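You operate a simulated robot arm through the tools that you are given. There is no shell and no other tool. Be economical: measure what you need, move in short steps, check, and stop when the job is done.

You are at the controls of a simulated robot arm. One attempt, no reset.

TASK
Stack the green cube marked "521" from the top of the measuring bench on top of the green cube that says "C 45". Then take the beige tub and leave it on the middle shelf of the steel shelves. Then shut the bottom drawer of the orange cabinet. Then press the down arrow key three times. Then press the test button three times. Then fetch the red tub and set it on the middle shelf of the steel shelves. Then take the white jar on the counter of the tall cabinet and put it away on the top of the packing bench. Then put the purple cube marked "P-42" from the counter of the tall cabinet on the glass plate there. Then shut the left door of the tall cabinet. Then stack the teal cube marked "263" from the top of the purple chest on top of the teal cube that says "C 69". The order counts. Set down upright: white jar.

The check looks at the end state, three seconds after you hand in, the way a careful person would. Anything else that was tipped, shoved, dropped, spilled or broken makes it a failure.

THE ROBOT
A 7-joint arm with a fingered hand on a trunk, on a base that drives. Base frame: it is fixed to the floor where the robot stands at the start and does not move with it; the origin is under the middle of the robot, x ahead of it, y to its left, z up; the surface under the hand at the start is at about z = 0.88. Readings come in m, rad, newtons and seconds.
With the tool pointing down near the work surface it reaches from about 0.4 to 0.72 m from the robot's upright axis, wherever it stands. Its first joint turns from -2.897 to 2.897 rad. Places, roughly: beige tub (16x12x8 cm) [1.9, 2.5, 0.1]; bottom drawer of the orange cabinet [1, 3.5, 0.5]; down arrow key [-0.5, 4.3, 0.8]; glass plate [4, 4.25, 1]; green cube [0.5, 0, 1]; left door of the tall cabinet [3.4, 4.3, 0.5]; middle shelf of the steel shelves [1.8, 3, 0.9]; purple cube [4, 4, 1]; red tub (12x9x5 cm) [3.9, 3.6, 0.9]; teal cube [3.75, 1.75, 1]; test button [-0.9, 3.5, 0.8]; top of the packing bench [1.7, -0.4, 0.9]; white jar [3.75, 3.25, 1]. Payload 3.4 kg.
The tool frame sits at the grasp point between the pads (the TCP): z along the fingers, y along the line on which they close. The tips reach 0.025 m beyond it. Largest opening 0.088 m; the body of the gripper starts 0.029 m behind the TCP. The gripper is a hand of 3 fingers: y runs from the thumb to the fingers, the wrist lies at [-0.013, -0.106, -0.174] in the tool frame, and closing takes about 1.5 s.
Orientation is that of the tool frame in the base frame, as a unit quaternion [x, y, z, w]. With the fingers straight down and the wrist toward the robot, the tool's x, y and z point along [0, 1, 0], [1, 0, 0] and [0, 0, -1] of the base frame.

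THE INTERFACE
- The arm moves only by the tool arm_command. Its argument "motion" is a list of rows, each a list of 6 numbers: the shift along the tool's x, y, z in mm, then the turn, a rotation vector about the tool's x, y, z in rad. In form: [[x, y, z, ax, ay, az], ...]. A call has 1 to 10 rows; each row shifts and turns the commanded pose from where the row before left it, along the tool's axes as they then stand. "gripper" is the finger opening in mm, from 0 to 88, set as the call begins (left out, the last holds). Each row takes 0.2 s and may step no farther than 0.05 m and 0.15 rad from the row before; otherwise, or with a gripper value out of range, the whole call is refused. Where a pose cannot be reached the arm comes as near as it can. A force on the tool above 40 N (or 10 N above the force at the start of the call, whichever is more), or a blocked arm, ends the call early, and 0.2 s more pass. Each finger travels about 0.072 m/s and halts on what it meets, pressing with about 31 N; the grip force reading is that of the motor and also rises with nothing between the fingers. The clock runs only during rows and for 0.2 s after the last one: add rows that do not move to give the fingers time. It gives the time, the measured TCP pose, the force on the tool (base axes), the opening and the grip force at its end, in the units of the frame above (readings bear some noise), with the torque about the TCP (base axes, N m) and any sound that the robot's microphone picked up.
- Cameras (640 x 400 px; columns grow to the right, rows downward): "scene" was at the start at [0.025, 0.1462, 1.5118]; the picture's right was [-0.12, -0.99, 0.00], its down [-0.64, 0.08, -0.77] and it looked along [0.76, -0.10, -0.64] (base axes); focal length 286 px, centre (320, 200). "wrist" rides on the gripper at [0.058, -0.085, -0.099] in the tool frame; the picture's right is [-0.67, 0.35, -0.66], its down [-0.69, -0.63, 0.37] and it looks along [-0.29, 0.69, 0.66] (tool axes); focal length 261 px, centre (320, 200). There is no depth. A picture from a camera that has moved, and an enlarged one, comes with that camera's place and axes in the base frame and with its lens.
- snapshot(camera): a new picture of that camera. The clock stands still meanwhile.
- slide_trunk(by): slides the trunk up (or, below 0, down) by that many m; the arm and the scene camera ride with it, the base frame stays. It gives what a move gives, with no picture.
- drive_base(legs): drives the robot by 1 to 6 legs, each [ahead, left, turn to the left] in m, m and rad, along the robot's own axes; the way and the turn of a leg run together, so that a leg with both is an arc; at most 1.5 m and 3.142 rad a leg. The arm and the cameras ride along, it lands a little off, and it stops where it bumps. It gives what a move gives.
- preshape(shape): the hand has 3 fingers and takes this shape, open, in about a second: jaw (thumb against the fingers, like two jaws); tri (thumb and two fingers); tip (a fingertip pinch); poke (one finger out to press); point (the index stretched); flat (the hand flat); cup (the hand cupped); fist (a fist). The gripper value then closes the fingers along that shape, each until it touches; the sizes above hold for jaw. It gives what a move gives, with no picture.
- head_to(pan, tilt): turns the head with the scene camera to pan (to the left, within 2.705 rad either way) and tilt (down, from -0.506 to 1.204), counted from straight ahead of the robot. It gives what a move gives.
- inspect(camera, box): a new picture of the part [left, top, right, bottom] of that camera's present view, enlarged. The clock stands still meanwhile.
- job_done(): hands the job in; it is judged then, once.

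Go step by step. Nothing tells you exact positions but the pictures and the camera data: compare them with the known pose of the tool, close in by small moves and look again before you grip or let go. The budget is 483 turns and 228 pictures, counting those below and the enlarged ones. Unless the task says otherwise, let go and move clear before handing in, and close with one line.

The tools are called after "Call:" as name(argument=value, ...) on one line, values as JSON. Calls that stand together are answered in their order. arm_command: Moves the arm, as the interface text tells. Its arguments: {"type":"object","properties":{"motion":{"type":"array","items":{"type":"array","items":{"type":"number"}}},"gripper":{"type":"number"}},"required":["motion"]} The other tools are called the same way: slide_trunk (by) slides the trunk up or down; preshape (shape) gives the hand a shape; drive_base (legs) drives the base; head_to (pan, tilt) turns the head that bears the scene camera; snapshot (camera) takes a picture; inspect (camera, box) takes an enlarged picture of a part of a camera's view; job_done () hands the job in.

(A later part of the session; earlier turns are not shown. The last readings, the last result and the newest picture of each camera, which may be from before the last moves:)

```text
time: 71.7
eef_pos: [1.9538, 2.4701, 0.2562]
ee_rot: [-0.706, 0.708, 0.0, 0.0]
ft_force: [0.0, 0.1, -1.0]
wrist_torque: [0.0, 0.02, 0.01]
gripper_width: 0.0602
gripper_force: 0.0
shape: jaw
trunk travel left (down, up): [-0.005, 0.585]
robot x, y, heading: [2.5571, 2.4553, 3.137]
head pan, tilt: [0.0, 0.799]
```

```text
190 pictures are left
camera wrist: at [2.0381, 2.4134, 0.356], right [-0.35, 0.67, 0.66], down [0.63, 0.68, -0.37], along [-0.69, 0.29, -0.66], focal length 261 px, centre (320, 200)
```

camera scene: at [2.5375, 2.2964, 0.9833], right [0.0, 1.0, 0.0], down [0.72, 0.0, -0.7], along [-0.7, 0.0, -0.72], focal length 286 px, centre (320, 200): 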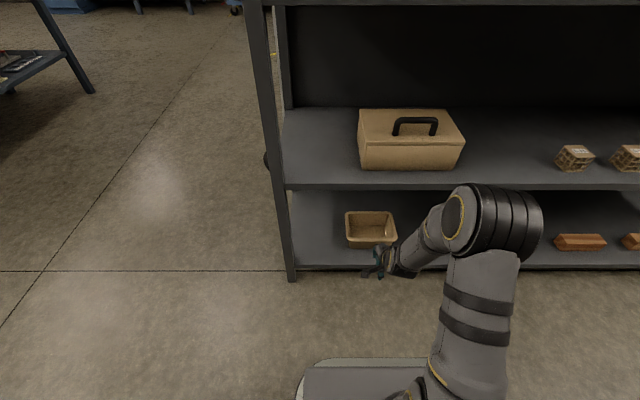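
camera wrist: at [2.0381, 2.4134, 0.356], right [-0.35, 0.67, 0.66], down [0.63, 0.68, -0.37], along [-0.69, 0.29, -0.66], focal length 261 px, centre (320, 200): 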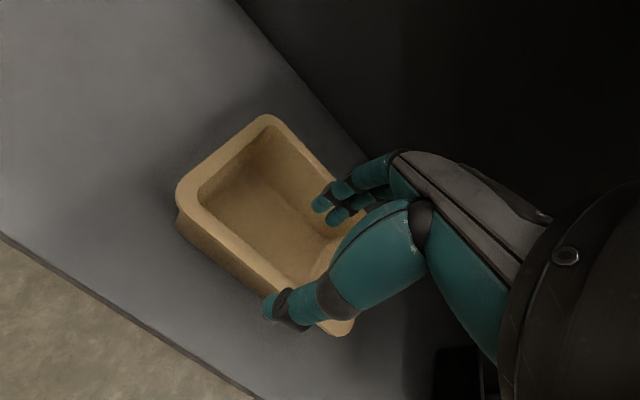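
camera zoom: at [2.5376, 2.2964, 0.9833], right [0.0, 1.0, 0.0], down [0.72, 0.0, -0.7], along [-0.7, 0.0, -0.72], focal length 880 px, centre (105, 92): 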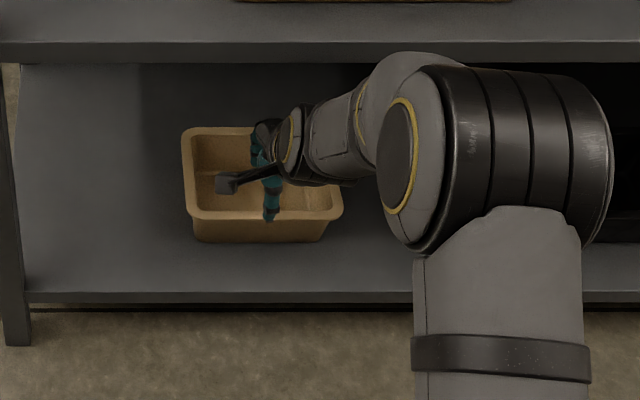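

Thumb outside, fingers inside: the wall is centred. I lower 80 mm and close.

Call:
arm_command(motion=[[0, -2, 30, 0, 0, 0], [0, 0, 30, 0, 0, 0], [0, 0, 20, 0, 0, 0], [0, 0, 0, 0, 0, 0]])

Call:
arm_command(motion=[[0, 0, 0, 0, 0, 0], [0, 0, 0, 0, 0, 0], [0, 0, 0, 0, 0, 0], [0, 0, 0, 0, 0, 0], [0, 0, 0, 0, 0, 0], [0, 0, 0, 0, 0, 0], [0, 0, 0, 0, 0, 0]], gripper=0)

Call:
snapshot(camera="wrist")

Call:
inspect(camera="scene", box=[300, 170, 480, 300])

```text
time: 72.7
eef_pos: [1.9558, 2.4708, 0.1765]
ee_rot: [-0.707, 0.707, 0.0, 0.0]
ft_force: [0.6, 0.1, -0.2]
wrist_torque: [-0.02, -0.03, 0.0]
gripper_width: 0.0605
gripper_force: 0.1
shape: jaw
trunk travel left (down, up): [-0.005, 0.585]
robot x, y, heading: [2.5546, 2.4559, 3.143]
head pan, tilt: [0.0, 0.799]
```

```text
time: 74.3
eef_pos: [1.9562, 2.4701, 0.1762]
ee_rot: [-0.707, 0.708, 0.0, 0.0]
ft_force: [-0.2, -0.3, 1.2]
wrist_torque: [0.01, 0.0, -0.02]
gripper_width: 0.0001
gripper_force: 30.8
shape: jaw
trunk travel left (down, up): [-0.005, 0.585]
robot x, y, heading: [2.5602, 2.4567, 3.139]
head pan, tilt: [0.0, 0.799]
```

```text
189 pictures are left
camera wrist: at [2.0405, 2.4137, 0.2756], right [-0.35, 0.67, 0.66], down [0.63, 0.68, -0.37], along [-0.69, 0.29, -0.66], focal length 261 px, centre (320, 200)
```

wrist: 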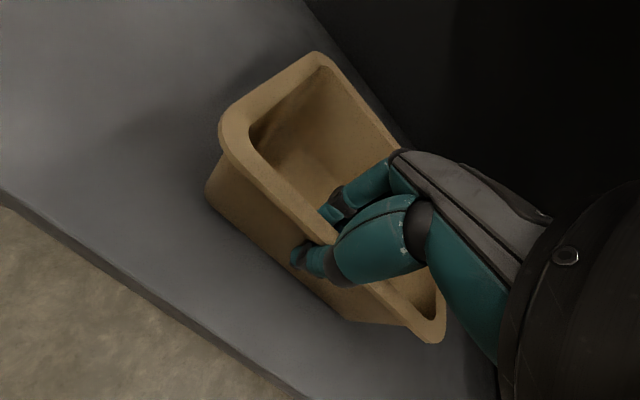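

```text
3.08 times, centred on (390, 235) of scene
camera zoom: at [2.5375, 2.2964, 0.9833], right [0.0, 1.0, 0.0], down [0.72, 0.0, -0.7], along [-0.7, 0.0, -0.72], focal length 880 px, centre (105, 92)
```

zoom: 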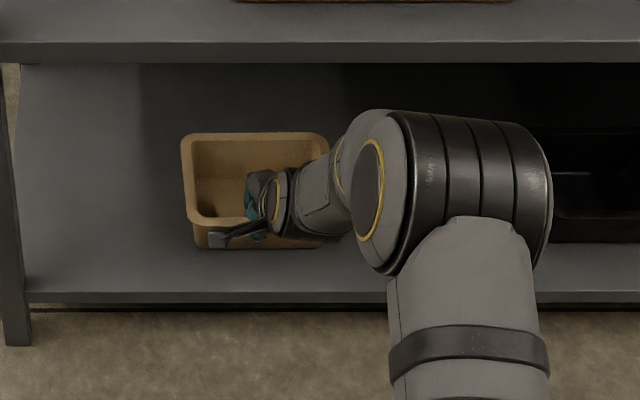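

The fingers straddle the wall, though the opening reads about zero. I test with a small lift.

Call:
arm_command(motion=[[0, 0, -10, 0, 0, 0], [0, 0, -15, 0, 0, 0], [0, 0, 0, 0, 0, 0]])

Call:
inspect(camera="scene", box=[300, 170, 480, 300])

Call:
snapshot(camera="wrist")

```text
time: 75.1
eef_pos: [1.9556, 2.4708, 0.2017]
ee_rot: [-0.706, 0.708, 0.0, -0.001]
ft_force: [0.5, 0.3, -1.4]
wrist_torque: [0.0, -0.05, 0.03]
gripper_width: 0.0
gripper_force: 31.0
shape: jaw
trunk travel left (down, up): [-0.005, 0.585]
robot x, y, heading: [2.5584, 2.4583, 3.141]
head pan, tilt: [0.0, 0.799]
```

```text
3.08 times, centred on (390, 235) of scene
camera zoom: at [2.5374, 2.2964, 0.9832], right [0.0, 1.0, 0.0], down [0.72, 0.0, -0.7], along [-0.7, 0.0, -0.72], focal length 880 px, centre (105, 92)
```

zoom: 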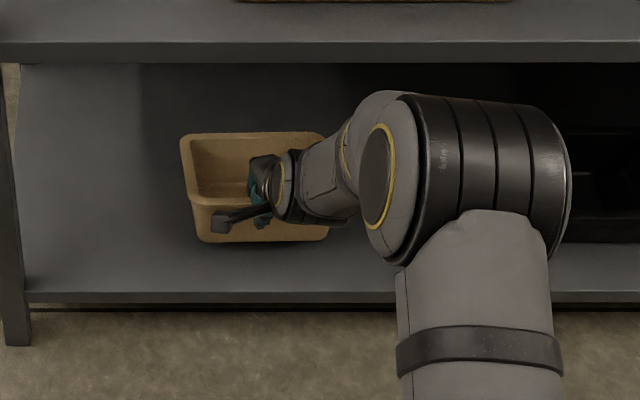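

```text
186 pictures are left
camera wrist: at [2.0402, 2.4142, 0.3008], right [-0.35, 0.67, 0.66], down [0.63, 0.68, -0.37], along [-0.69, 0.29, -0.66], focal length 261 px, centre (320, 200)
```

wrist: 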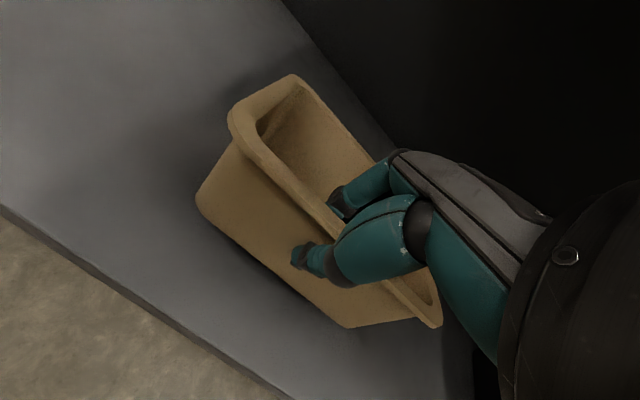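

The near side rises while the tub's far side stays low: a shallow pinch. I set it back down, open and grip deeper for a firmer hold.

Call:
arm_command(motion=[[0, 0, 15, 0, 0, 0], [0, 0, 10, 0, 0, 0], [0, 0, 0, 0, 0, 0]])

Call:
arm_command(motion=[[0, 0, 0, 0, 0, 0], [0, 0, 0, 0, 0, 0], [0, 0, 0, 0, 0, 0], [0, 0, 0, 0, 0, 0]], gripper=50)

Call:
arm_command(motion=[[0, 0, 8, 0, 0, 0], [0, 0, 8, 0, 0, 0], [0, 0, 0, 0, 0, 0]])

Call:
snapshot(camera="wrist")

Call:
inspect(camera="scene", box=[300, 170, 480, 300])

```text
time: 75.9
eef_pos: [1.9554, 2.4713, 0.1755]
ee_rot: [-0.707, 0.707, 0.0, 0.0]
ft_force: [-0.4, -0.5, -0.3]
wrist_torque: [-0.01, 0.09, 0.01]
gripper_width: 0.0
gripper_force: 30.7
shape: jaw
trunk travel left (down, up): [-0.005, 0.585]
robot x, y, heading: [2.5587, 2.4558, 3.138]
head pan, tilt: [0.0, 0.799]
```

```text
time: 76.9
eef_pos: [1.9562, 2.4699, 0.1754]
ee_rot: [-0.707, 0.707, 0.0, 0.0]
ft_force: [-0.1, -0.6, -0.5]
wrist_torque: [0.01, 0.03, 0.0]
gripper_width: 0.0496
gripper_force: 0.1
shape: jaw
trunk travel left (down, up): [-0.005, 0.585]
robot x, y, heading: [2.5591, 2.4539, 3.141]
head pan, tilt: [0.0, 0.799]
```

```text
time: 77.7
eef_pos: [1.9557, 2.4707, 0.16]
ee_rot: [-0.707, 0.708, 0.001, 0.0]
ft_force: [0.0, 0.7, 0.3]
wrist_torque: [0.0, -0.01, -0.01]
gripper_width: 0.0498
gripper_force: 0.1
shape: jaw
trunk travel left (down, up): [-0.005, 0.585]
robot x, y, heading: [2.5568, 2.454, 3.139]
head pan, tilt: [0.0, 0.799]
```

```text
185 pictures are left
camera wrist: at [2.0405, 2.4142, 0.2596], right [-0.35, 0.67, 0.66], down [0.63, 0.68, -0.37], along [-0.69, 0.29, -0.66], focal length 261 px, centre (320, 200)
```

wrist: 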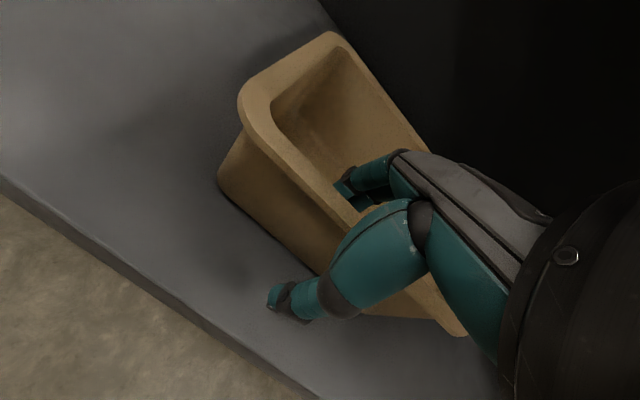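

```text
3.08 times, centred on (390, 235) of scene
camera zoom: at [2.5375, 2.2964, 0.9833], right [0.0, 1.0, 0.0], down [0.72, 0.0, -0.7], along [-0.7, 0.0, -0.72], focal length 880 px, centre (105, 92)
```

zoom: 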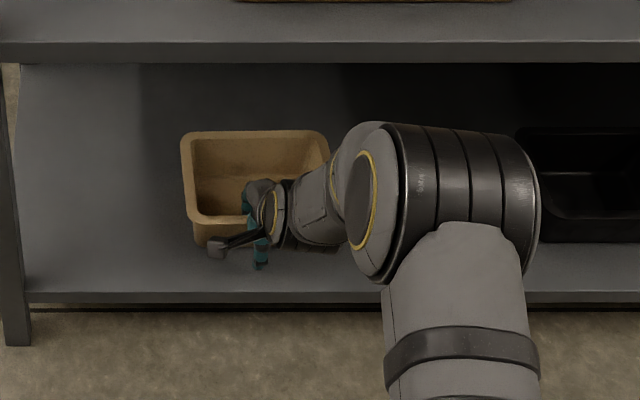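

The tub is flat again and the fingers are deeper. I close and lift slowly.

Call:
arm_command(motion=[[0, 0, 0, 0, 0, 0], [0, 0, 0, 0, 0, 0], [0, 0, 0, 0, 0, 0], [0, 0, 0, 0, 0, 0], [0, 0, 0, 0, 0, 0], [0, 0, 0, 0, 0, 0], [0, 0, -5, 0, 0, 0], [0, 0, -10, 0, 0, 0], [0, 0, -15, 0, 0, 0], [0, 0, 0, 0, 0, 0]], gripper=0)

Call:
inspect(camera="scene", box=[300, 170, 480, 300])

Call:
snapshot(camera="wrist")

```text
time: 79.9
eef_pos: [1.9568, 2.4695, 0.1907]
ee_rot: [-0.706, 0.708, 0.0, 0.0]
ft_force: [0.2, 0.0, -1.8]
wrist_torque: [0.01, -0.07, 0.04]
gripper_width: 0.0003
gripper_force: 31.1
shape: jaw
trunk travel left (down, up): [-0.005, 0.585]
robot x, y, heading: [2.5586, 2.4551, 3.138]
head pan, tilt: [0.0, 0.799]
```

```text
3.08 times, centred on (390, 235) of scene
camera zoom: at [2.5374, 2.2964, 0.9832], right [0.0, 1.0, 0.0], down [0.72, 0.0, -0.7], along [-0.7, 0.0, -0.72], focal length 880 px, centre (105, 92)
```

zoom: 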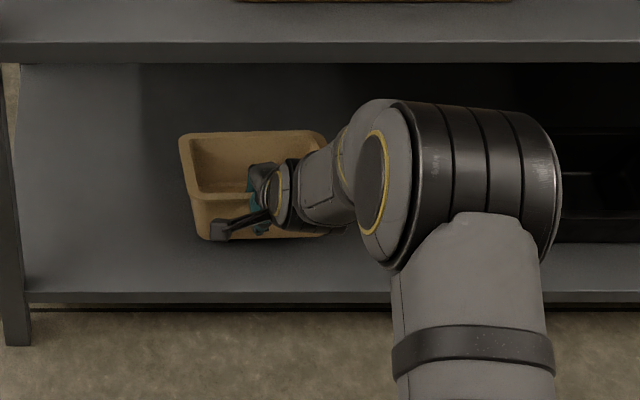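

```text
182 pictures are left
camera wrist: at [2.0407, 2.4142, 0.2893], right [-0.35, 0.67, 0.66], down [0.63, 0.68, -0.37], along [-0.69, 0.29, -0.66], focal length 261 px, centre (320, 200)
```

wrist: 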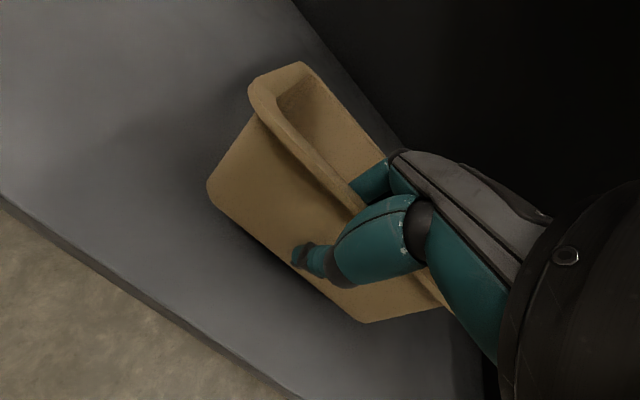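

The tilt looks like the sloped wall aligning to the pads. I lift further to see whether it hangs stably.

Call:
arm_command(motion=[[0, 0, -15, 0, 0, 0], [0, 0, -20, 0, 0, 0], [0, 0, -20, 0, 0, 0], [0, 0, 0, 0, 0, 0]])

Call:
inspect(camera="scene", box=[300, 170, 480, 300])

Call:
snapshot(camera="wrist")

```text
time: 80.9
eef_pos: [1.9557, 2.4718, 0.2456]
ee_rot: [-0.707, 0.708, 0.0, 0.001]
ft_force: [-0.6, -0.1, -1.6]
wrist_torque: [-0.03, -0.12, 0.01]
gripper_width: 0.0003
gripper_force: 30.8
shape: jaw
trunk travel left (down, up): [-0.005, 0.585]
robot x, y, heading: [2.5533, 2.4578, 3.141]
head pan, tilt: [0.0, 0.799]
```

```text
3.08 times, centred on (390, 235) of scene
camera zoom: at [2.5374, 2.2964, 0.9832], right [0.0, 1.0, 0.0], down [0.72, 0.0, -0.7], along [-0.7, 0.0, -0.72], focal length 880 px, centre (105, 92)
```

zoom: 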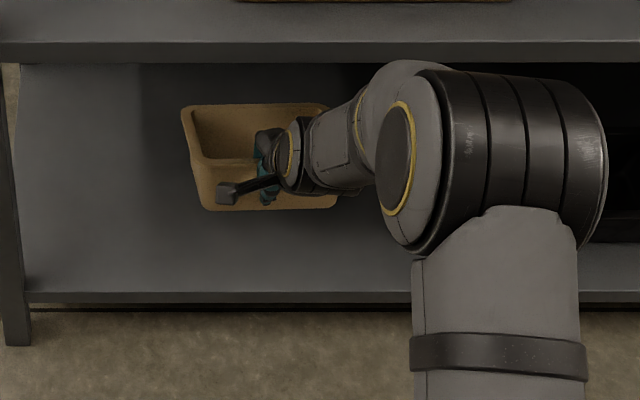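

```text
180 pictures are left
camera wrist: at [2.0406, 2.4148, 0.3444], right [-0.35, 0.67, 0.66], down [0.63, 0.68, -0.37], along [-0.69, 0.29, -0.66], focal length 261 px, centre (320, 200)
```

wrist: 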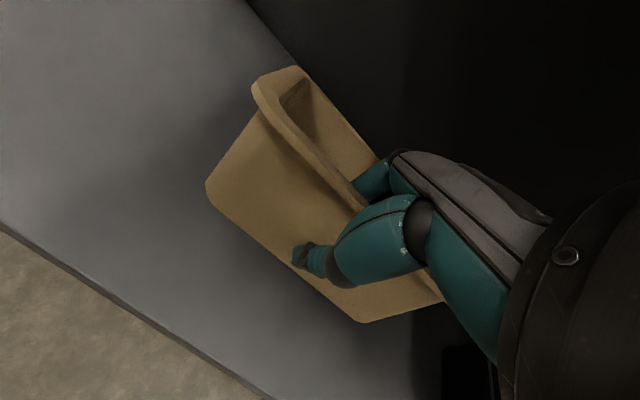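

The tub is held firmly and clear, with its far side slightly low. I back out, raise the trunk and look at it and the middle shelf.

Call:
drive_base(legs=[[-0.3, 0, 0]])

Call:
slide_trunk(by=0.4)

Call:
slide_trunk(by=0.18)

Call:
snapshot(camera="scene")

Call:
snapshot(camera="wrist")

```text
time: 83.0
eef_pos: [2.257, 2.47, 0.2445]
ee_rot: [-0.707, 0.708, -0.001, 0.001]
ft_force: [0.5, -0.4, -2.3]
wrist_torque: [-0.01, -0.09, 0.01]
gripper_width: 0.0
gripper_force: 30.6
shape: jaw
trunk travel left (down, up): [-0.005, 0.585]
robot x, y, heading: [2.8562, 2.458, 3.138]
head pan, tilt: [0.0, 0.799]
```

```text
time: 86.8
eef_pos: [2.2582, 2.4713, 0.644]
ee_rot: [-0.707, 0.708, -0.001, 0.001]
ft_force: [0.4, -0.1, -1.6]
wrist_torque: [0.0, -0.13, 0.02]
gripper_width: 0.0
gripper_force: 31.1
shape: jaw
trunk travel left (down, up): [-0.405, 0.185]
robot x, y, heading: [2.8562, 2.4563, 3.14]
head pan, tilt: [0.0, 0.799]
```

```text
time: 88.8
eef_pos: [2.2575, 2.4708, 0.8242]
ee_rot: [-0.706, 0.708, 0.0, -0.001]
ft_force: [-0.4, 0.4, -2.4]
wrist_torque: [-0.03, -0.08, 0.01]
gripper_width: 0.0
gripper_force: 31.6
shape: jaw
trunk travel left (down, up): [-0.585, 0.005]
robot x, y, heading: [2.8576, 2.4561, 3.14]
head pan, tilt: [0.0, 0.799]
```

```text
179 pictures are left
camera scene: at [2.8385, 2.2956, 1.5632], right [0.0, 1.0, 0.0], down [0.72, 0.0, -0.7], along [-0.7, 0.0, -0.72], focal length 286 px, centre (320, 200)
```

scene: 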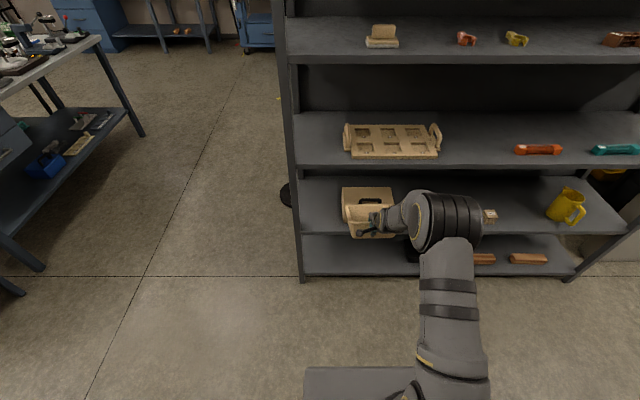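

```text
178 pictures are left
camera wrist: at [2.3417, 2.4138, 0.9242], right [-0.35, 0.67, 0.66], down [0.63, 0.68, -0.37], along [-0.69, 0.29, -0.66], focal length 261 px, centre (320, 200)
```

wrist: 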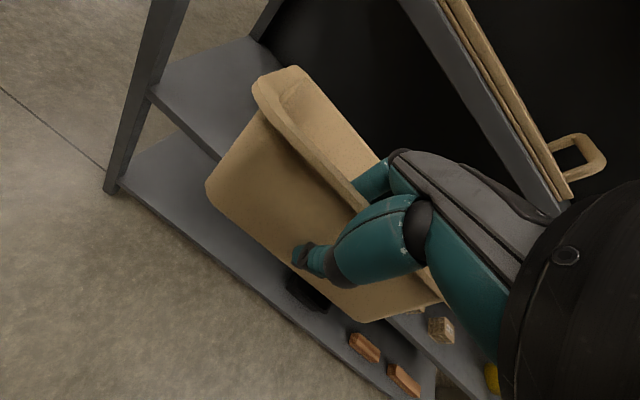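

The free gap on the middle shelf runs from y of about 2.76 (tray) to 3.05 (orange item); I'll place at y of about 2.905. I raise the hand and slide the base sideways to it.

Call:
arm_command(motion=[[0, 0, -40, 0, 0, 0], [0, 0, -40, 0, 0, 0], [0, 0, -40, 0, 0, 0], [0, 0, -40, 0, 0, 0], [0, 0, -40, 0, 0, 0], [0, 0, 0, 0, 0, 0]])

Call:
drive_base(legs=[[0, -0.435, 0]])

Call:
snapshot(camera="scene")

Call:
snapshot(camera="wrist")

```text
time: 90.2
eef_pos: [2.2577, 2.4717, 1.0253]
ee_rot: [-0.706, 0.708, 0.0, 0.0]
ft_force: [-0.3, 1.3, -1.5]
wrist_torque: [-0.07, -0.07, 0.0]
gripper_width: 0.0001
gripper_force: 31.5
shape: jaw
trunk travel left (down, up): [-0.585, 0.005]
robot x, y, heading: [2.857, 2.4574, 3.136]
head pan, tilt: [0.0, 0.799]
```

```text
time: 92.8
eef_pos: [2.2611, 2.9069, 1.0248]
ee_rot: [-0.706, 0.708, 0.0, 0.0]
ft_force: [-0.5, 0.0, -1.7]
wrist_torque: [-0.04, -0.1, 0.01]
gripper_width: 0.0
gripper_force: 31.2
shape: jaw
trunk travel left (down, up): [-0.585, 0.005]
robot x, y, heading: [2.8603, 2.8904, 3.139]
head pan, tilt: [0.0, 0.799]
```

```text
177 pictures are left
camera scene: at [2.8396, 2.7326, 1.5633], right [0.0, 1.0, 0.0], down [0.72, 0.0, -0.7], along [-0.7, 0.0, -0.72], focal length 286 px, centre (320, 200)
```

scene: 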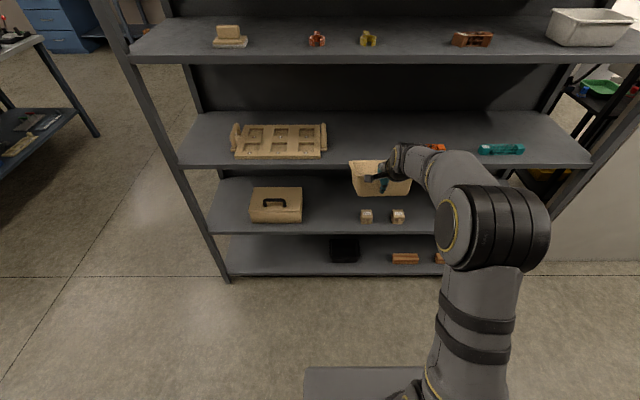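

```text
176 pictures are left
camera wrist: at [2.3438, 2.8518, 1.1245], right [-0.35, 0.67, 0.66], down [0.63, 0.68, -0.37], along [-0.69, 0.29, -0.66], focal length 261 px, centre (320, 200)
```

wrist: 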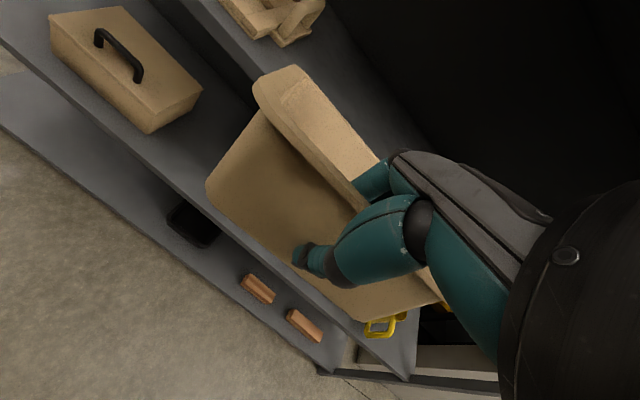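

I tilt the hand about 0.25 rad to level the tub, then check it.

Call:
arm_command(motion=[[0, 0, 0, -0.08, 0, 0], [0, 0, 0, -0.08, 0, 0], [0, 0, 0, -0.09, 0, 0], [0, 0, 0, 0, 0, 0]])

Call:
inspect(camera="scene", box=[300, 120, 500, 250])

Call:
snapshot(camera="wrist")

```text
time: 93.8
eef_pos: [2.259, 2.9082, 1.025]
ee_rot: [-0.7, 0.703, 0.088, -0.087]
ft_force: [0.1, 0.5, -2.3]
wrist_torque: [0.03, -0.1, -0.02]
gripper_width: 0.0
gripper_force: 30.5
shape: jaw
trunk travel left (down, up): [-0.585, 0.005]
robot x, y, heading: [2.8596, 2.8862, 3.135]
head pan, tilt: [0.0, 0.799]
```

```text
3.08 times, centred on (400, 185) of scene
camera zoom: at [2.8397, 2.732, 1.5632], right [0.0, 1.0, 0.0], down [0.72, 0.0, -0.7], along [-0.7, 0.0, -0.72], focal length 880 px, centre (74, 246)
```

zoom: 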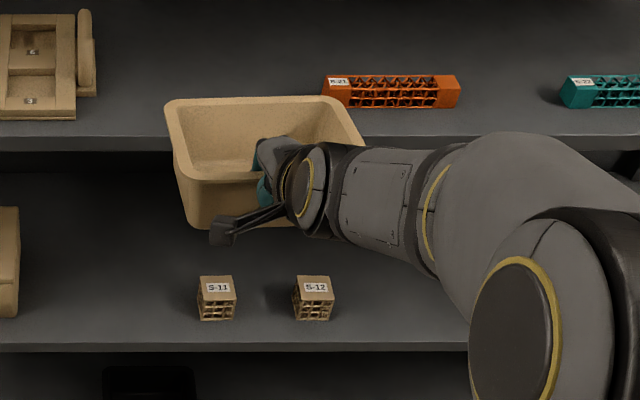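

```text
174 pictures are left
camera wrist: at [2.3662, 2.8514, 1.1002], right [-0.17, 0.67, 0.72], down [0.52, 0.68, -0.51], along [-0.84, 0.29, -0.47], focal length 261 px, centre (320, 200)
```

wrist: 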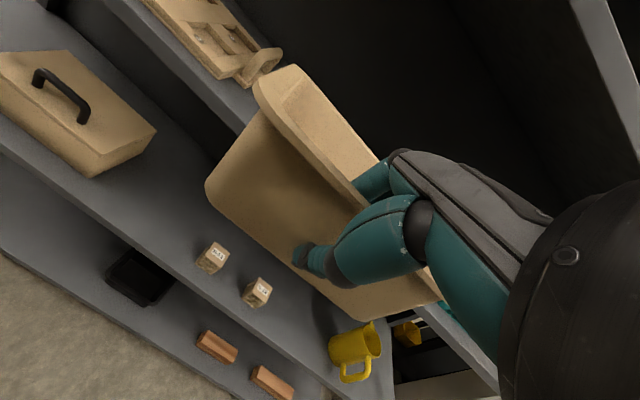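

The tub is about level, with its bottom some 48 mm below TCP, and the gap is clear on both sides. I drive forward so it sits over the middle shelf.

Call:
drive_base(legs=[[0.31, 0, 0]])

Call:
snapshot(camera="scene")

Call:
snapshot(camera="wrist")

```text
time: 95.9
eef_pos: [1.9493, 2.9113, 1.025]
ee_rot: [-0.7, 0.703, 0.088, -0.088]
ft_force: [-1.1, -0.6, -1.3]
wrist_torque: [-0.01, -0.11, -0.02]
gripper_width: 0.0001
gripper_force: 30.8
shape: jaw
trunk travel left (down, up): [-0.585, 0.005]
robot x, y, heading: [2.5517, 2.8954, 3.141]
head pan, tilt: [0.0, 0.799]
```

```text
173 pictures are left
camera scene: at [2.5282, 2.7336, 1.5632], right [0.01, 1.0, 0.0], down [0.72, 0.0, -0.7], along [-0.7, 0.0, -0.72], focal length 286 px, centre (320, 200)
```

scene: 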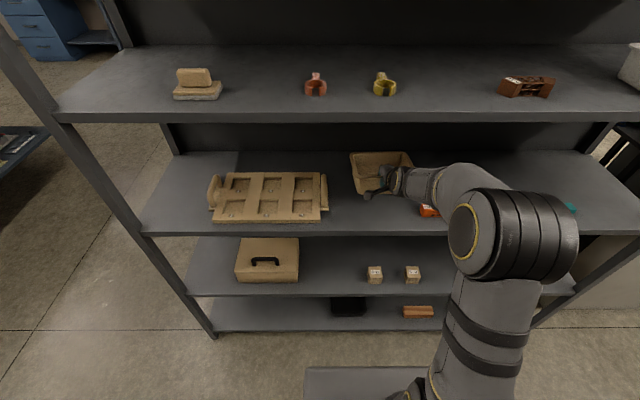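

```text
172 pictures are left
camera wrist: at [2.0551, 2.8539, 1.1001], right [-0.17, 0.67, 0.72], down [0.52, 0.68, -0.51], along [-0.83, 0.29, -0.47], focal length 261 px, centre (320, 200)
```

wrist: 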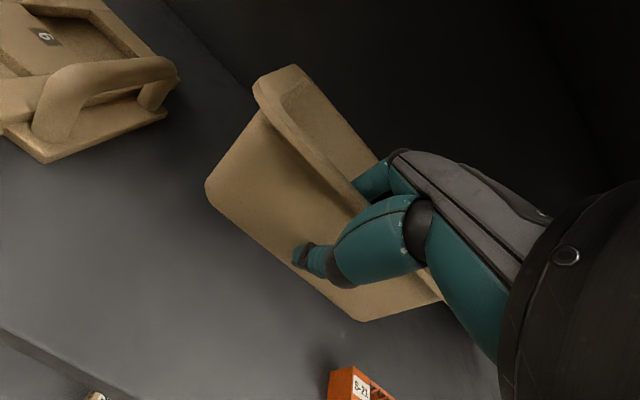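

It's over the free gap, with the tray and orange part clear. I lower gently to contact.

Call:
arm_command(motion=[[0, -6.2, 24.2, 0, 0, 0], [0, -5, 19.4, 0, 0, 0], [0, -2.5, 9.7, 0, 0, 0], [0, -1.5, 5.8, 0, 0, 0], [0, 0, 0, 0, 0, 0]])

Call:
inspect(camera="scene", box=[300, 120, 500, 250])

```text
time: 97.1
eef_pos: [1.9502, 2.9109, 0.9636]
ee_rot: [-0.7, 0.703, 0.089, -0.088]
ft_force: [0.0, 0.3, -1.5]
wrist_torque: [-0.02, -0.06, 0.0]
gripper_width: 0.0
gripper_force: 31.3
shape: jaw
trunk travel left (down, up): [-0.585, 0.005]
robot x, y, heading: [2.55, 2.8913, 3.14]
head pan, tilt: [0.0, 0.799]
```

```text
3.08 times, centred on (400, 185) of scene
camera zoom: at [2.529, 2.7336, 1.5632], right [0.01, 1.0, 0.0], down [0.72, 0.0, -0.7], along [-0.7, 0.0, -0.72], focal length 880 px, centre (74, 246)
```

zoom: 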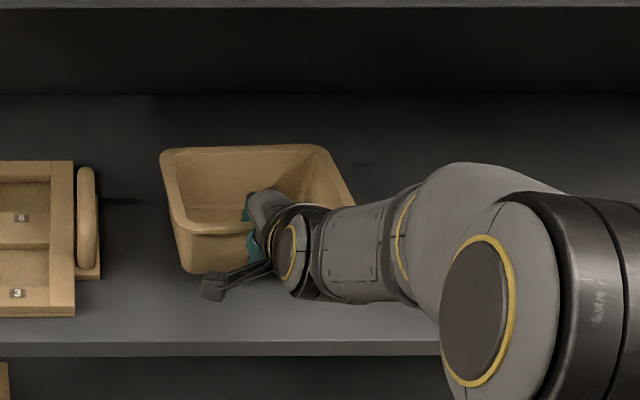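

Not fully down yet. I lower further in small steps, watching the force.

Call:
arm_command(motion=[[0, -1, 3.9, 0, 0, 0], [0, -1, 3.9, 0, 0, 0], [0, 0, 0, 0, 0, 0]])

Call:
arm_command(motion=[[0, -1, 3.9, 0, 0, 0], [0, 0, 0, 0, 0, 0]])

Call:
inspect(camera="scene", box=[300, 120, 500, 250])

Call:
snapshot(camera="wrist")

```text
time: 97.9
eef_pos: [1.9495, 2.91, 0.9556]
ee_rot: [-0.7, 0.704, 0.087, -0.087]
ft_force: [-0.2, -0.4, -1.0]
wrist_torque: [0.01, -0.11, 0.01]
gripper_width: 0.0
gripper_force: 31.1
shape: jaw
trunk travel left (down, up): [-0.585, 0.005]
robot x, y, heading: [2.5496, 2.8929, 3.134]
head pan, tilt: [0.0, 0.799]
```

```text
time: 98.5
eef_pos: [1.9497, 2.9109, 0.9523]
ee_rot: [-0.699, 0.704, 0.088, -0.087]
ft_force: [-0.3, 0.7, -1.1]
wrist_torque: [0.01, -0.12, 0.0]
gripper_width: 0.0002
gripper_force: 30.8
shape: jaw
trunk travel left (down, up): [-0.585, 0.005]
robot x, y, heading: [2.55, 2.8933, 3.133]
head pan, tilt: [0.0, 0.799]
```

```text
3.08 times, centred on (400, 185) of scene
camera zoom: at [2.529, 2.7336, 1.5632], right [0.01, 1.0, 0.0], down [0.72, 0.0, -0.7], along [-0.7, 0.0, -0.72], focal length 880 px, centre (74, 246)
```

zoom: 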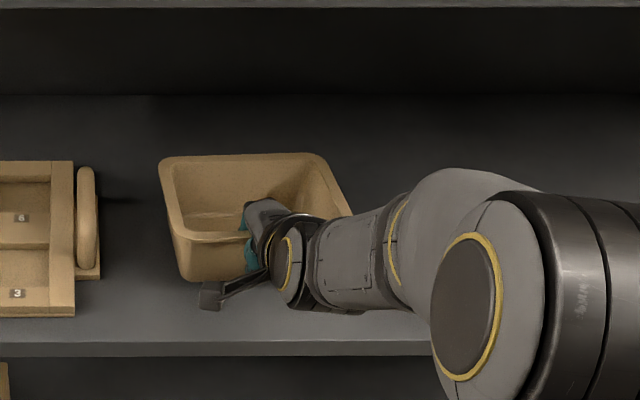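

```text
169 pictures are left
camera wrist: at [2.0556, 2.8534, 1.0271], right [-0.17, 0.67, 0.72], down [0.52, 0.68, -0.51], along [-0.83, 0.29, -0.47], focal length 261 px, centre (320, 200)
```

wrist: 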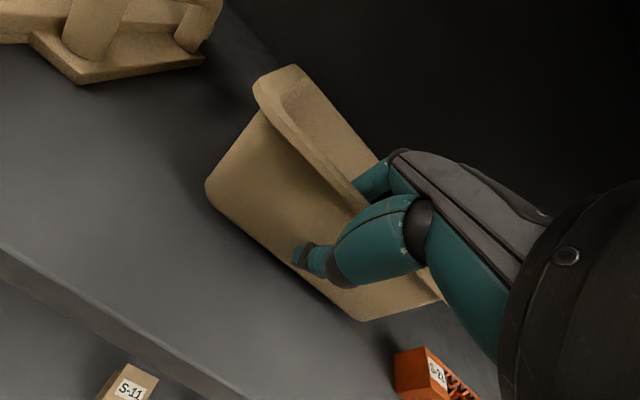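

Still hanging by a few mm. I continue down in small steps.

Call:
arm_command(motion=[[0, -1, 3.9, 0, 0, 0], [0, 0, 0, 0, 0, 0]])

Call:
arm_command(motion=[[0, -1, 3.9, 0, 0, 0], [0, 0, 0, 0, 0, 0]])

Call:
arm_command(motion=[[0, -1, 3.9, 0, 0, 0], [0, 0, 0, 0, 0, 0]])

Call:
inspect(camera="scene", box=[300, 120, 500, 250])

```text
time: 99.1
eef_pos: [1.9492, 2.9102, 0.9481]
ee_rot: [-0.7, 0.703, 0.089, -0.088]
ft_force: [-0.9, -0.5, -0.5]
wrist_torque: [-0.01, -0.02, 0.02]
gripper_width: 0.0001
gripper_force: 31.3
shape: jaw
trunk travel left (down, up): [-0.585, 0.005]
robot x, y, heading: [2.5503, 2.892, 3.136]
head pan, tilt: [0.0, 0.799]
```

```text
time: 99.7
eef_pos: [1.9493, 2.9104, 0.9434]
ee_rot: [-0.7, 0.703, 0.088, -0.088]
ft_force: [0.1, 0.4, -1.0]
wrist_torque: [0.0, 0.01, -0.03]
gripper_width: 0.0001
gripper_force: 31.0
shape: jaw
trunk travel left (down, up): [-0.585, 0.005]
robot x, y, heading: [2.5512, 2.891, 3.135]
head pan, tilt: [0.0, 0.799]
```

```text
time: 100.3
eef_pos: [1.9504, 2.9108, 0.9395]
ee_rot: [-0.7, 0.704, 0.088, -0.088]
ft_force: [-0.7, 0.3, -0.2]
wrist_torque: [0.0, 0.05, -0.03]
gripper_width: 0.0001
gripper_force: 31.2
shape: jaw
trunk travel left (down, up): [-0.585, 0.005]
robot x, y, heading: [2.5489, 2.8926, 3.141]
head pan, tilt: [0.0, 0.799]
```

```text
3.08 times, centred on (400, 185) of scene
camera zoom: at [2.5291, 2.7336, 1.5633], right [0.01, 1.0, 0.0], down [0.72, 0.0, -0.7], along [-0.7, 0.0, -0.72], focal length 880 px, centre (74, 246)
```

zoom: 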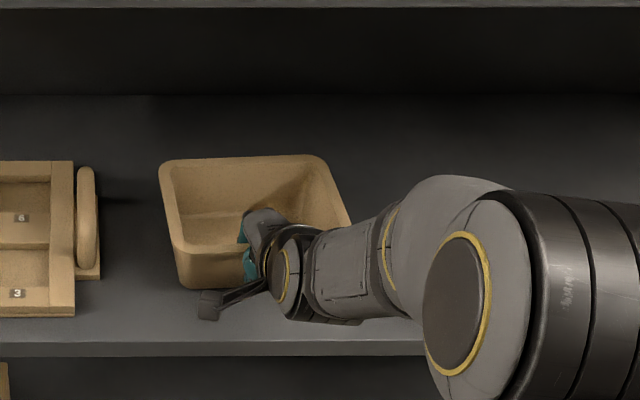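

The torque has flipped, so the tub rests on its far edge. I go 3 mm more, then open.

Call:
arm_command(motion=[[0, -0.7, 2.9, 0, 0, 0], [0, 0, 0, 0, 0, 0]])

Call:
arm_command(motion=[[0, 0, 0, 0, 0, 0], [0, 0, 0, 0, 0, 0], [0, 0, 0, 0, 0, 0], [0, 0, 0, 0, 0, 0]], gripper=50)

Call:
snapshot(camera="wrist")

Call:
inspect(camera="scene", box=[300, 120, 500, 250])

```text
time: 100.9
eef_pos: [1.9508, 2.9113, 0.9388]
ee_rot: [-0.7, 0.703, 0.09, -0.09]
ft_force: [0.2, -0.9, 10.6]
wrist_torque: [0.03, 0.06, -0.01]
gripper_width: 0.0001
gripper_force: 30.9
shape: jaw
trunk travel left (down, up): [-0.585, 0.005]
robot x, y, heading: [2.5514, 2.892, 3.141]
head pan, tilt: [0.0, 0.799]
```

```text
time: 101.9
eef_pos: [1.9504, 2.9095, 0.9362]
ee_rot: [-0.7, 0.703, 0.088, -0.088]
ft_force: [-0.7, -0.3, -0.2]
wrist_torque: [-0.01, 0.0, 0.01]
gripper_width: 0.0498
gripper_force: 0.0
shape: jaw
trunk travel left (down, up): [-0.585, 0.005]
robot x, y, heading: [2.553, 2.8917, 3.136]
head pan, tilt: [0.0, 0.799]
```

```text
167 pictures are left
camera wrist: at [2.0559, 2.8537, 1.0121], right [-0.17, 0.67, 0.72], down [0.52, 0.68, -0.51], along [-0.83, 0.29, -0.47], focal length 261 px, centre (320, 200)
```

wrist: 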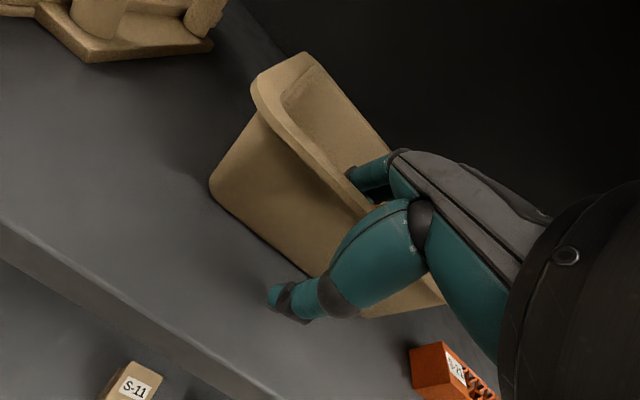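

```text
3.08 times, centred on (400, 185) of scene
camera zoom: at [2.5292, 2.7336, 1.5632], right [0.01, 1.0, 0.0], down [0.72, 0.0, -0.7], along [-0.7, 0.0, -0.72], focal length 880 px, centre (74, 246)
```

zoom: 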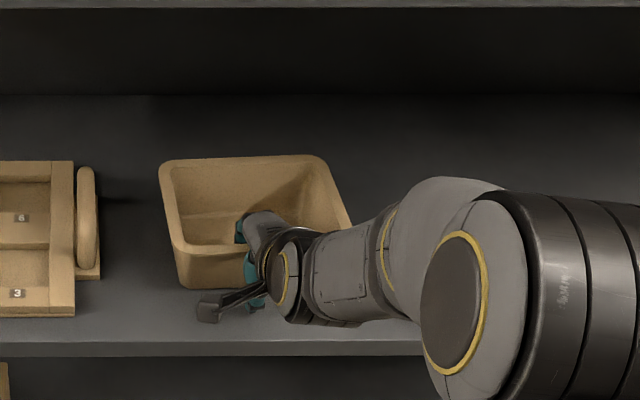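

Released and seated. I withdraw along the finger axis, then back off.

Call:
arm_command(motion=[[0, 0, -15, 0, 0, 0], [0, 0, -25, 0, 0, 0], [0, 0, -30, 0, 0, 0], [0, 0, 0, 0, 0, 0]])

Call:
snapshot(camera="wrist")

Call:
drive_base(legs=[[-0.3, 0, 0]])

Call:
snapshot(camera="scene")

```text
time: 102.9
eef_pos: [1.9673, 2.9097, 1.0057]
ee_rot: [-0.7, 0.703, 0.089, -0.087]
ft_force: [-0.2, 0.0, -0.9]
wrist_torque: [-0.03, 0.02, -0.01]
gripper_width: 0.0497
gripper_force: 0.1
shape: jaw
trunk travel left (down, up): [-0.585, 0.005]
robot x, y, heading: [2.5508, 2.8901, 3.137]
head pan, tilt: [0.0, 0.799]
```

```text
165 pictures are left
camera wrist: at [2.0729, 2.8531, 1.0803], right [-0.17, 0.67, 0.72], down [0.52, 0.68, -0.51], along [-0.83, 0.29, -0.47], focal length 261 px, centre (320, 200)
```

wrist: 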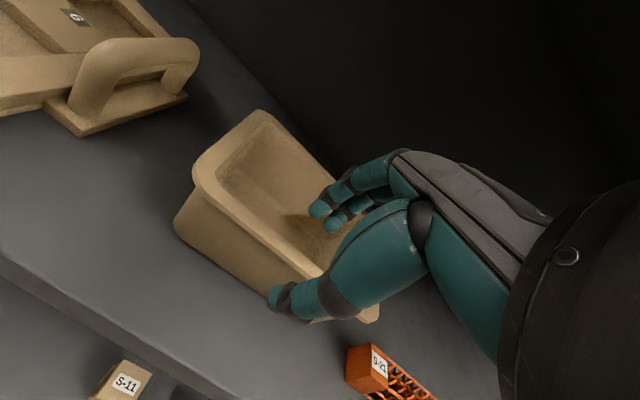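

```text
time: 105.0
eef_pos: [2.2694, 2.9093, 1.0049]
ee_rot: [-0.699, 0.704, 0.088, -0.088]
ft_force: [-0.2, -0.2, -1.1]
wrist_torque: [-0.03, 0.01, 0.03]
gripper_width: 0.0501
gripper_force: 0.1
shape: jaw
trunk travel left (down, up): [-0.585, 0.005]
robot x, y, heading: [2.8529, 2.8952, 3.135]
head pan, tilt: [0.0, 0.799]
```

```text
164 pictures are left
camera scene: at [2.8331, 2.7317, 1.5633], right [0.01, 1.0, 0.0], down [0.72, 0.0, -0.7], along [-0.7, 0.0, -0.72], focal length 286 px, centre (320, 200)
```

scene: 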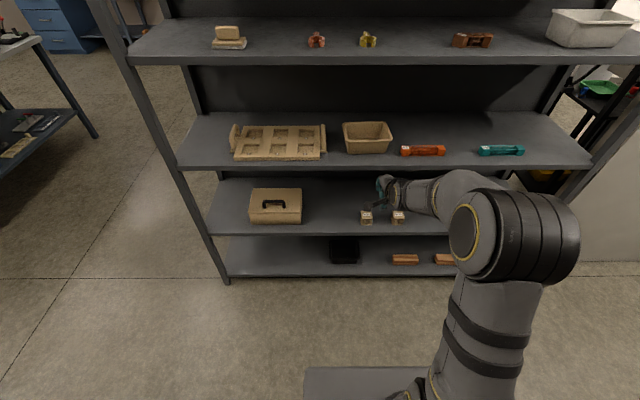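

The beige tub now stands on the middle shelf. Next is the orange cabinet's bottom drawer, which opens toward −x on the other side. I straighten the hand and drive back around the south end.

Call:
arm_command(motion=[[0, -20, 0, 0.08, 0, 0], [0, -20, -20, 0.08, 0, 0], [0, -20, -20, 0.09, 0, 0], [0, -20, -30, 0, 0, 0], [0, -20, -30, 0, 0, 0], [0, -20, 0, 0, 0, 0], [0, 0, 0, 0, 0, 0]])

Call:
drive_base(legs=[[0, 1.5, 0], [0, 0.07, 0], [1.5, 0, 0], [1.3, 0, 0], [0, 0, -1.57], [0, 0, -1.565]])

Call:
head_to(pan=0.8, tilt=0.5)

Call:
snapshot(camera="scene")

```text
time: 106.6
eef_pos: [2.3959, 2.908, 1.0941]
ee_rot: [-0.705, 0.709, -0.001, 0.0]
ft_force: [-0.6, -0.2, 0.0]
wrist_torque: [0.03, 0.01, -0.01]
gripper_width: 0.0497
gripper_force: 0.0
shape: jaw
trunk travel left (down, up): [-0.585, 0.005]
robot x, y, heading: [2.8536, 2.8867, 3.13]
head pan, tilt: [0.0, 0.799]
```

```text
time: 135.5
eef_pos: [0.5088, 1.2828, 1.0953]
ee_rot: [0.708, 0.706, 0.0, 0.0]
ft_force: [0.8, -0.5, -0.2]
wrist_torque: [-0.02, -0.01, 0.01]
gripper_width: 0.0499
gripper_force: 0.0
shape: jaw
trunk travel left (down, up): [-0.585, 0.005]
robot x, y, heading: [0.0504, 1.2975, 0.001]
head pan, tilt: [0.0, 0.799]
```

```text
time: 136.7
eef_pos: [0.5094, 1.2829, 1.0947]
ee_rot: [0.708, 0.706, 0.0, 0.0]
ft_force: [-0.7, -0.3, 0.3]
wrist_torque: [-0.03, 0.02, 0.0]
gripper_width: 0.0499
gripper_force: 0.1
shape: jaw
trunk travel left (down, up): [-0.585, 0.005]
robot x, y, heading: [0.0466, 1.298, -0.006]
head pan, tilt: [0.799, 0.499]
```

```text
163 pictures are left
camera scene: at [0.0538, 1.5199, 1.5892], right [0.72, -0.7, 0.0], down [-0.33, -0.34, -0.88], along [0.61, 0.63, -0.48], focal length 286 px, centre (320, 200)
```

scene: 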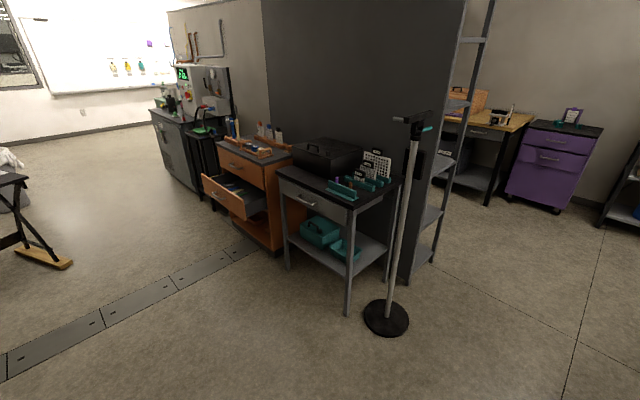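

I see the orange cabinet's lower drawer standing open: its front is at x of about 0.9, y 3.25–3.8. I drive up in front of it.

Call:
drive_base(legs=[[0.1, 1.2, 0], [0, 1.0, 0]])

Call:
head_to(pan=0.0, tilt=0.75)

Call:
snapshot(camera="scene")

```text
time: 147.6
eef_pos: [0.603, 3.4904, 1.094]
ee_rot: [0.707, 0.707, 0.0, 0.0]
ft_force: [0.3, 0.1, -0.3]
wrist_torque: [0.0, -0.01, 0.01]
gripper_width: 0.0498
gripper_force: 0.0
shape: jaw
trunk travel left (down, up): [-0.585, 0.005]
robot x, y, heading: [0.1422, 3.5066, 0.0]
head pan, tilt: [0.799, 0.499]
```

```text
time: 148.7
eef_pos: [0.6019, 3.4912, 1.0948]
ee_rot: [0.707, 0.708, 0.0, 0.0]
ft_force: [-0.6, 0.0, -0.3]
wrist_torque: [0.02, 0.01, -0.02]
gripper_width: 0.0499
gripper_force: 0.0
shape: jaw
trunk travel left (down, up): [-0.585, 0.005]
robot x, y, heading: [0.1396, 3.5058, 0.003]
head pan, tilt: [0.0, 0.75]
```

```text
162 pictures are left
camera scene: at [0.1662, 3.6616, 1.5673], right [0.0, -1.0, 0.0], down [-0.68, 0.0, -0.73], along [0.73, 0.0, -0.68], focal length 286 px, centre (320, 200)
```

scene: 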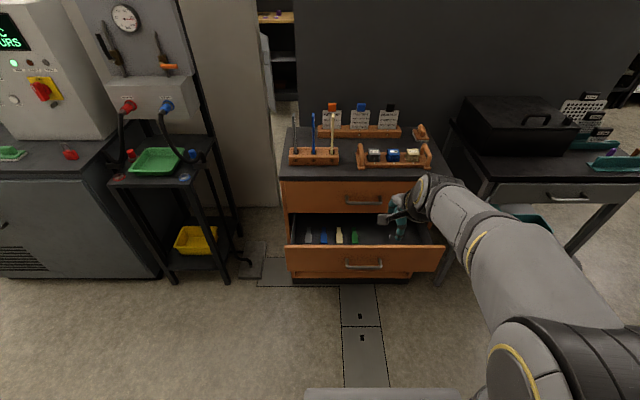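

The open drawer's front panel is at about x 0.9, z 0.44–0.61, centred at y about 3.465. I lower the trunk, close the fingers and bring the hand in front of the panel, left of the handle.

Call:
slide_trunk(by=-0.4)

Call:
slide_trunk(by=-0.12)

Call:
arm_command(motion=[[30, 0, 15, 0, 0, 0], [30, 0, 15, 0, 0, 0], [30, 0, 15, 0, 0, 0], [20, 0, 15, 0, 0, 0], [0, 0, 0, 0, 0, 0]], gripper=0)

Call:
snapshot(camera="scene")

Call:
snapshot(camera="wrist")

```text
time: 152.5
eef_pos: [0.6017, 3.4915, 0.695]
ee_rot: [0.707, 0.708, 0.0, -0.001]
ft_force: [0.1, 0.1, 0.1]
wrist_torque: [-0.01, 0.01, -0.02]
gripper_width: 0.0499
gripper_force: 0.1
shape: jaw
trunk travel left (down, up): [-0.185, 0.405]
robot x, y, heading: [0.1418, 3.5083, 0.007]
head pan, tilt: [0.0, 0.75]
```

```text
time: 154.0
eef_pos: [0.6017, 3.4911, 0.5732]
ee_rot: [0.708, 0.706, 0.0, -0.001]
ft_force: [0.2, 0.3, -0.1]
wrist_torque: [0.02, -0.01, 0.01]
gripper_width: 0.0495
gripper_force: 0.0
shape: jaw
trunk travel left (down, up): [-0.065, 0.525]
robot x, y, heading: [0.1428, 3.5015, 0.003]
head pan, tilt: [0.0, 0.75]
```

```text
time: 155.2
eef_pos: [0.6011, 3.601, 0.5142]
ee_rot: [0.707, 0.707, 0.0, 0.0]
ft_force: [0.1, 0.3, 0.3]
wrist_torque: [-0.03, 0.0, 0.0]
gripper_width: 0.0001
gripper_force: 31.3
shape: jaw
trunk travel left (down, up): [-0.065, 0.525]
robot x, y, heading: [0.1407, 3.5069, 0.0]
head pan, tilt: [0.0, 0.75]
```

```text
161 pictures are left
camera scene: at [0.1662, 3.6615, 1.0473], right [0.0, -1.0, 0.0], down [-0.68, 0.0, -0.73], along [0.73, 0.0, -0.68], focal length 286 px, centre (320, 200)
```

scene: 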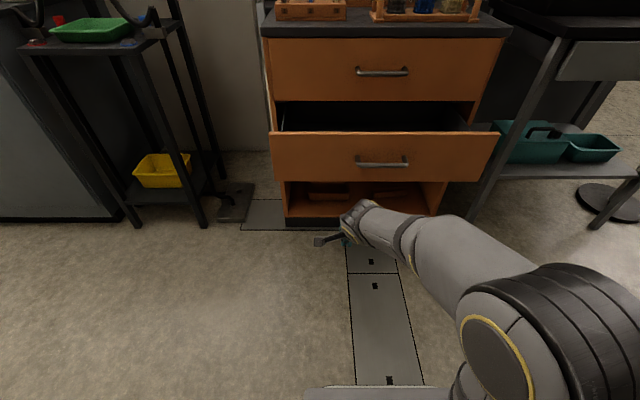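

```text
160 pictures are left
camera wrist: at [0.5161, 3.66, 0.614], right [0.35, -0.67, 0.66], down [-0.63, -0.69, -0.37], along [0.69, -0.28, -0.66], focal length 261 px, centre (320, 200)
```

wrist: 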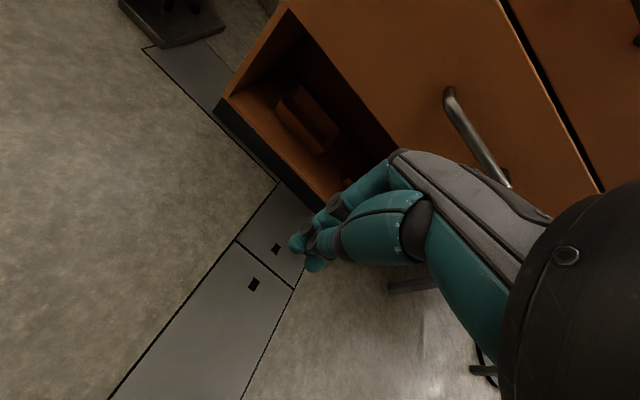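

The panel is at x about 0.878, z 0.47–0.64; its closed position is about 0.15 m further in. I drive 0.2 m closer, then push with the arm.

Call:
drive_base(legs=[[0.18, 0, 0]])

Call:
arm_command(motion=[[20, 10, -20, 0, 0, 0], [0, 20, -10, 0, 0, 0], [0, 20, 0, 0, 0, 0], [0, 20, 0, 0, 0, 0], [0, 20, 0, 0, 0, 0], [0, 20, 0, 0, 0, 0], [0, 0, 0, 0, 0, 0]])

Call:
snapshot(camera="scene")

```text
time: 156.7
eef_pos: [0.7825, 3.5998, 0.5142]
ee_rot: [0.707, 0.707, 0.0, 0.0]
ft_force: [-1.0, -0.5, 0.2]
wrist_torque: [0.0, -0.05, 0.01]
gripper_width: 0.0
gripper_force: 30.9
shape: jaw
trunk travel left (down, up): [-0.065, 0.525]
robot x, y, heading: [0.3219, 3.5021, -0.002]
head pan, tilt: [0.0, 0.75]
```

```text
time: 158.3
eef_pos: [0.8924, 3.6198, 0.5439]
ee_rot: [0.707, 0.707, -0.001, 0.0]
ft_force: [0.0, -0.3, -0.3]
wrist_torque: [-0.03, 0.01, -0.06]
gripper_width: 0.0
gripper_force: 30.5
shape: jaw
trunk travel left (down, up): [-0.065, 0.525]
robot x, y, heading: [0.3218, 3.5066, 0.0]
head pan, tilt: [0.0, 0.75]
```

```text
159 pictures are left
camera scene: at [0.3461, 3.6614, 1.0472], right [0.0, -1.0, 0.0], down [-0.68, 0.0, -0.73], along [0.73, 0.0, -0.68], focal length 286 px, centre (320, 200)
```

scene: 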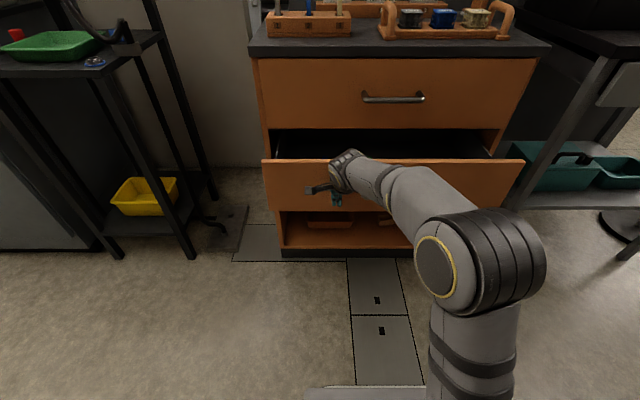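

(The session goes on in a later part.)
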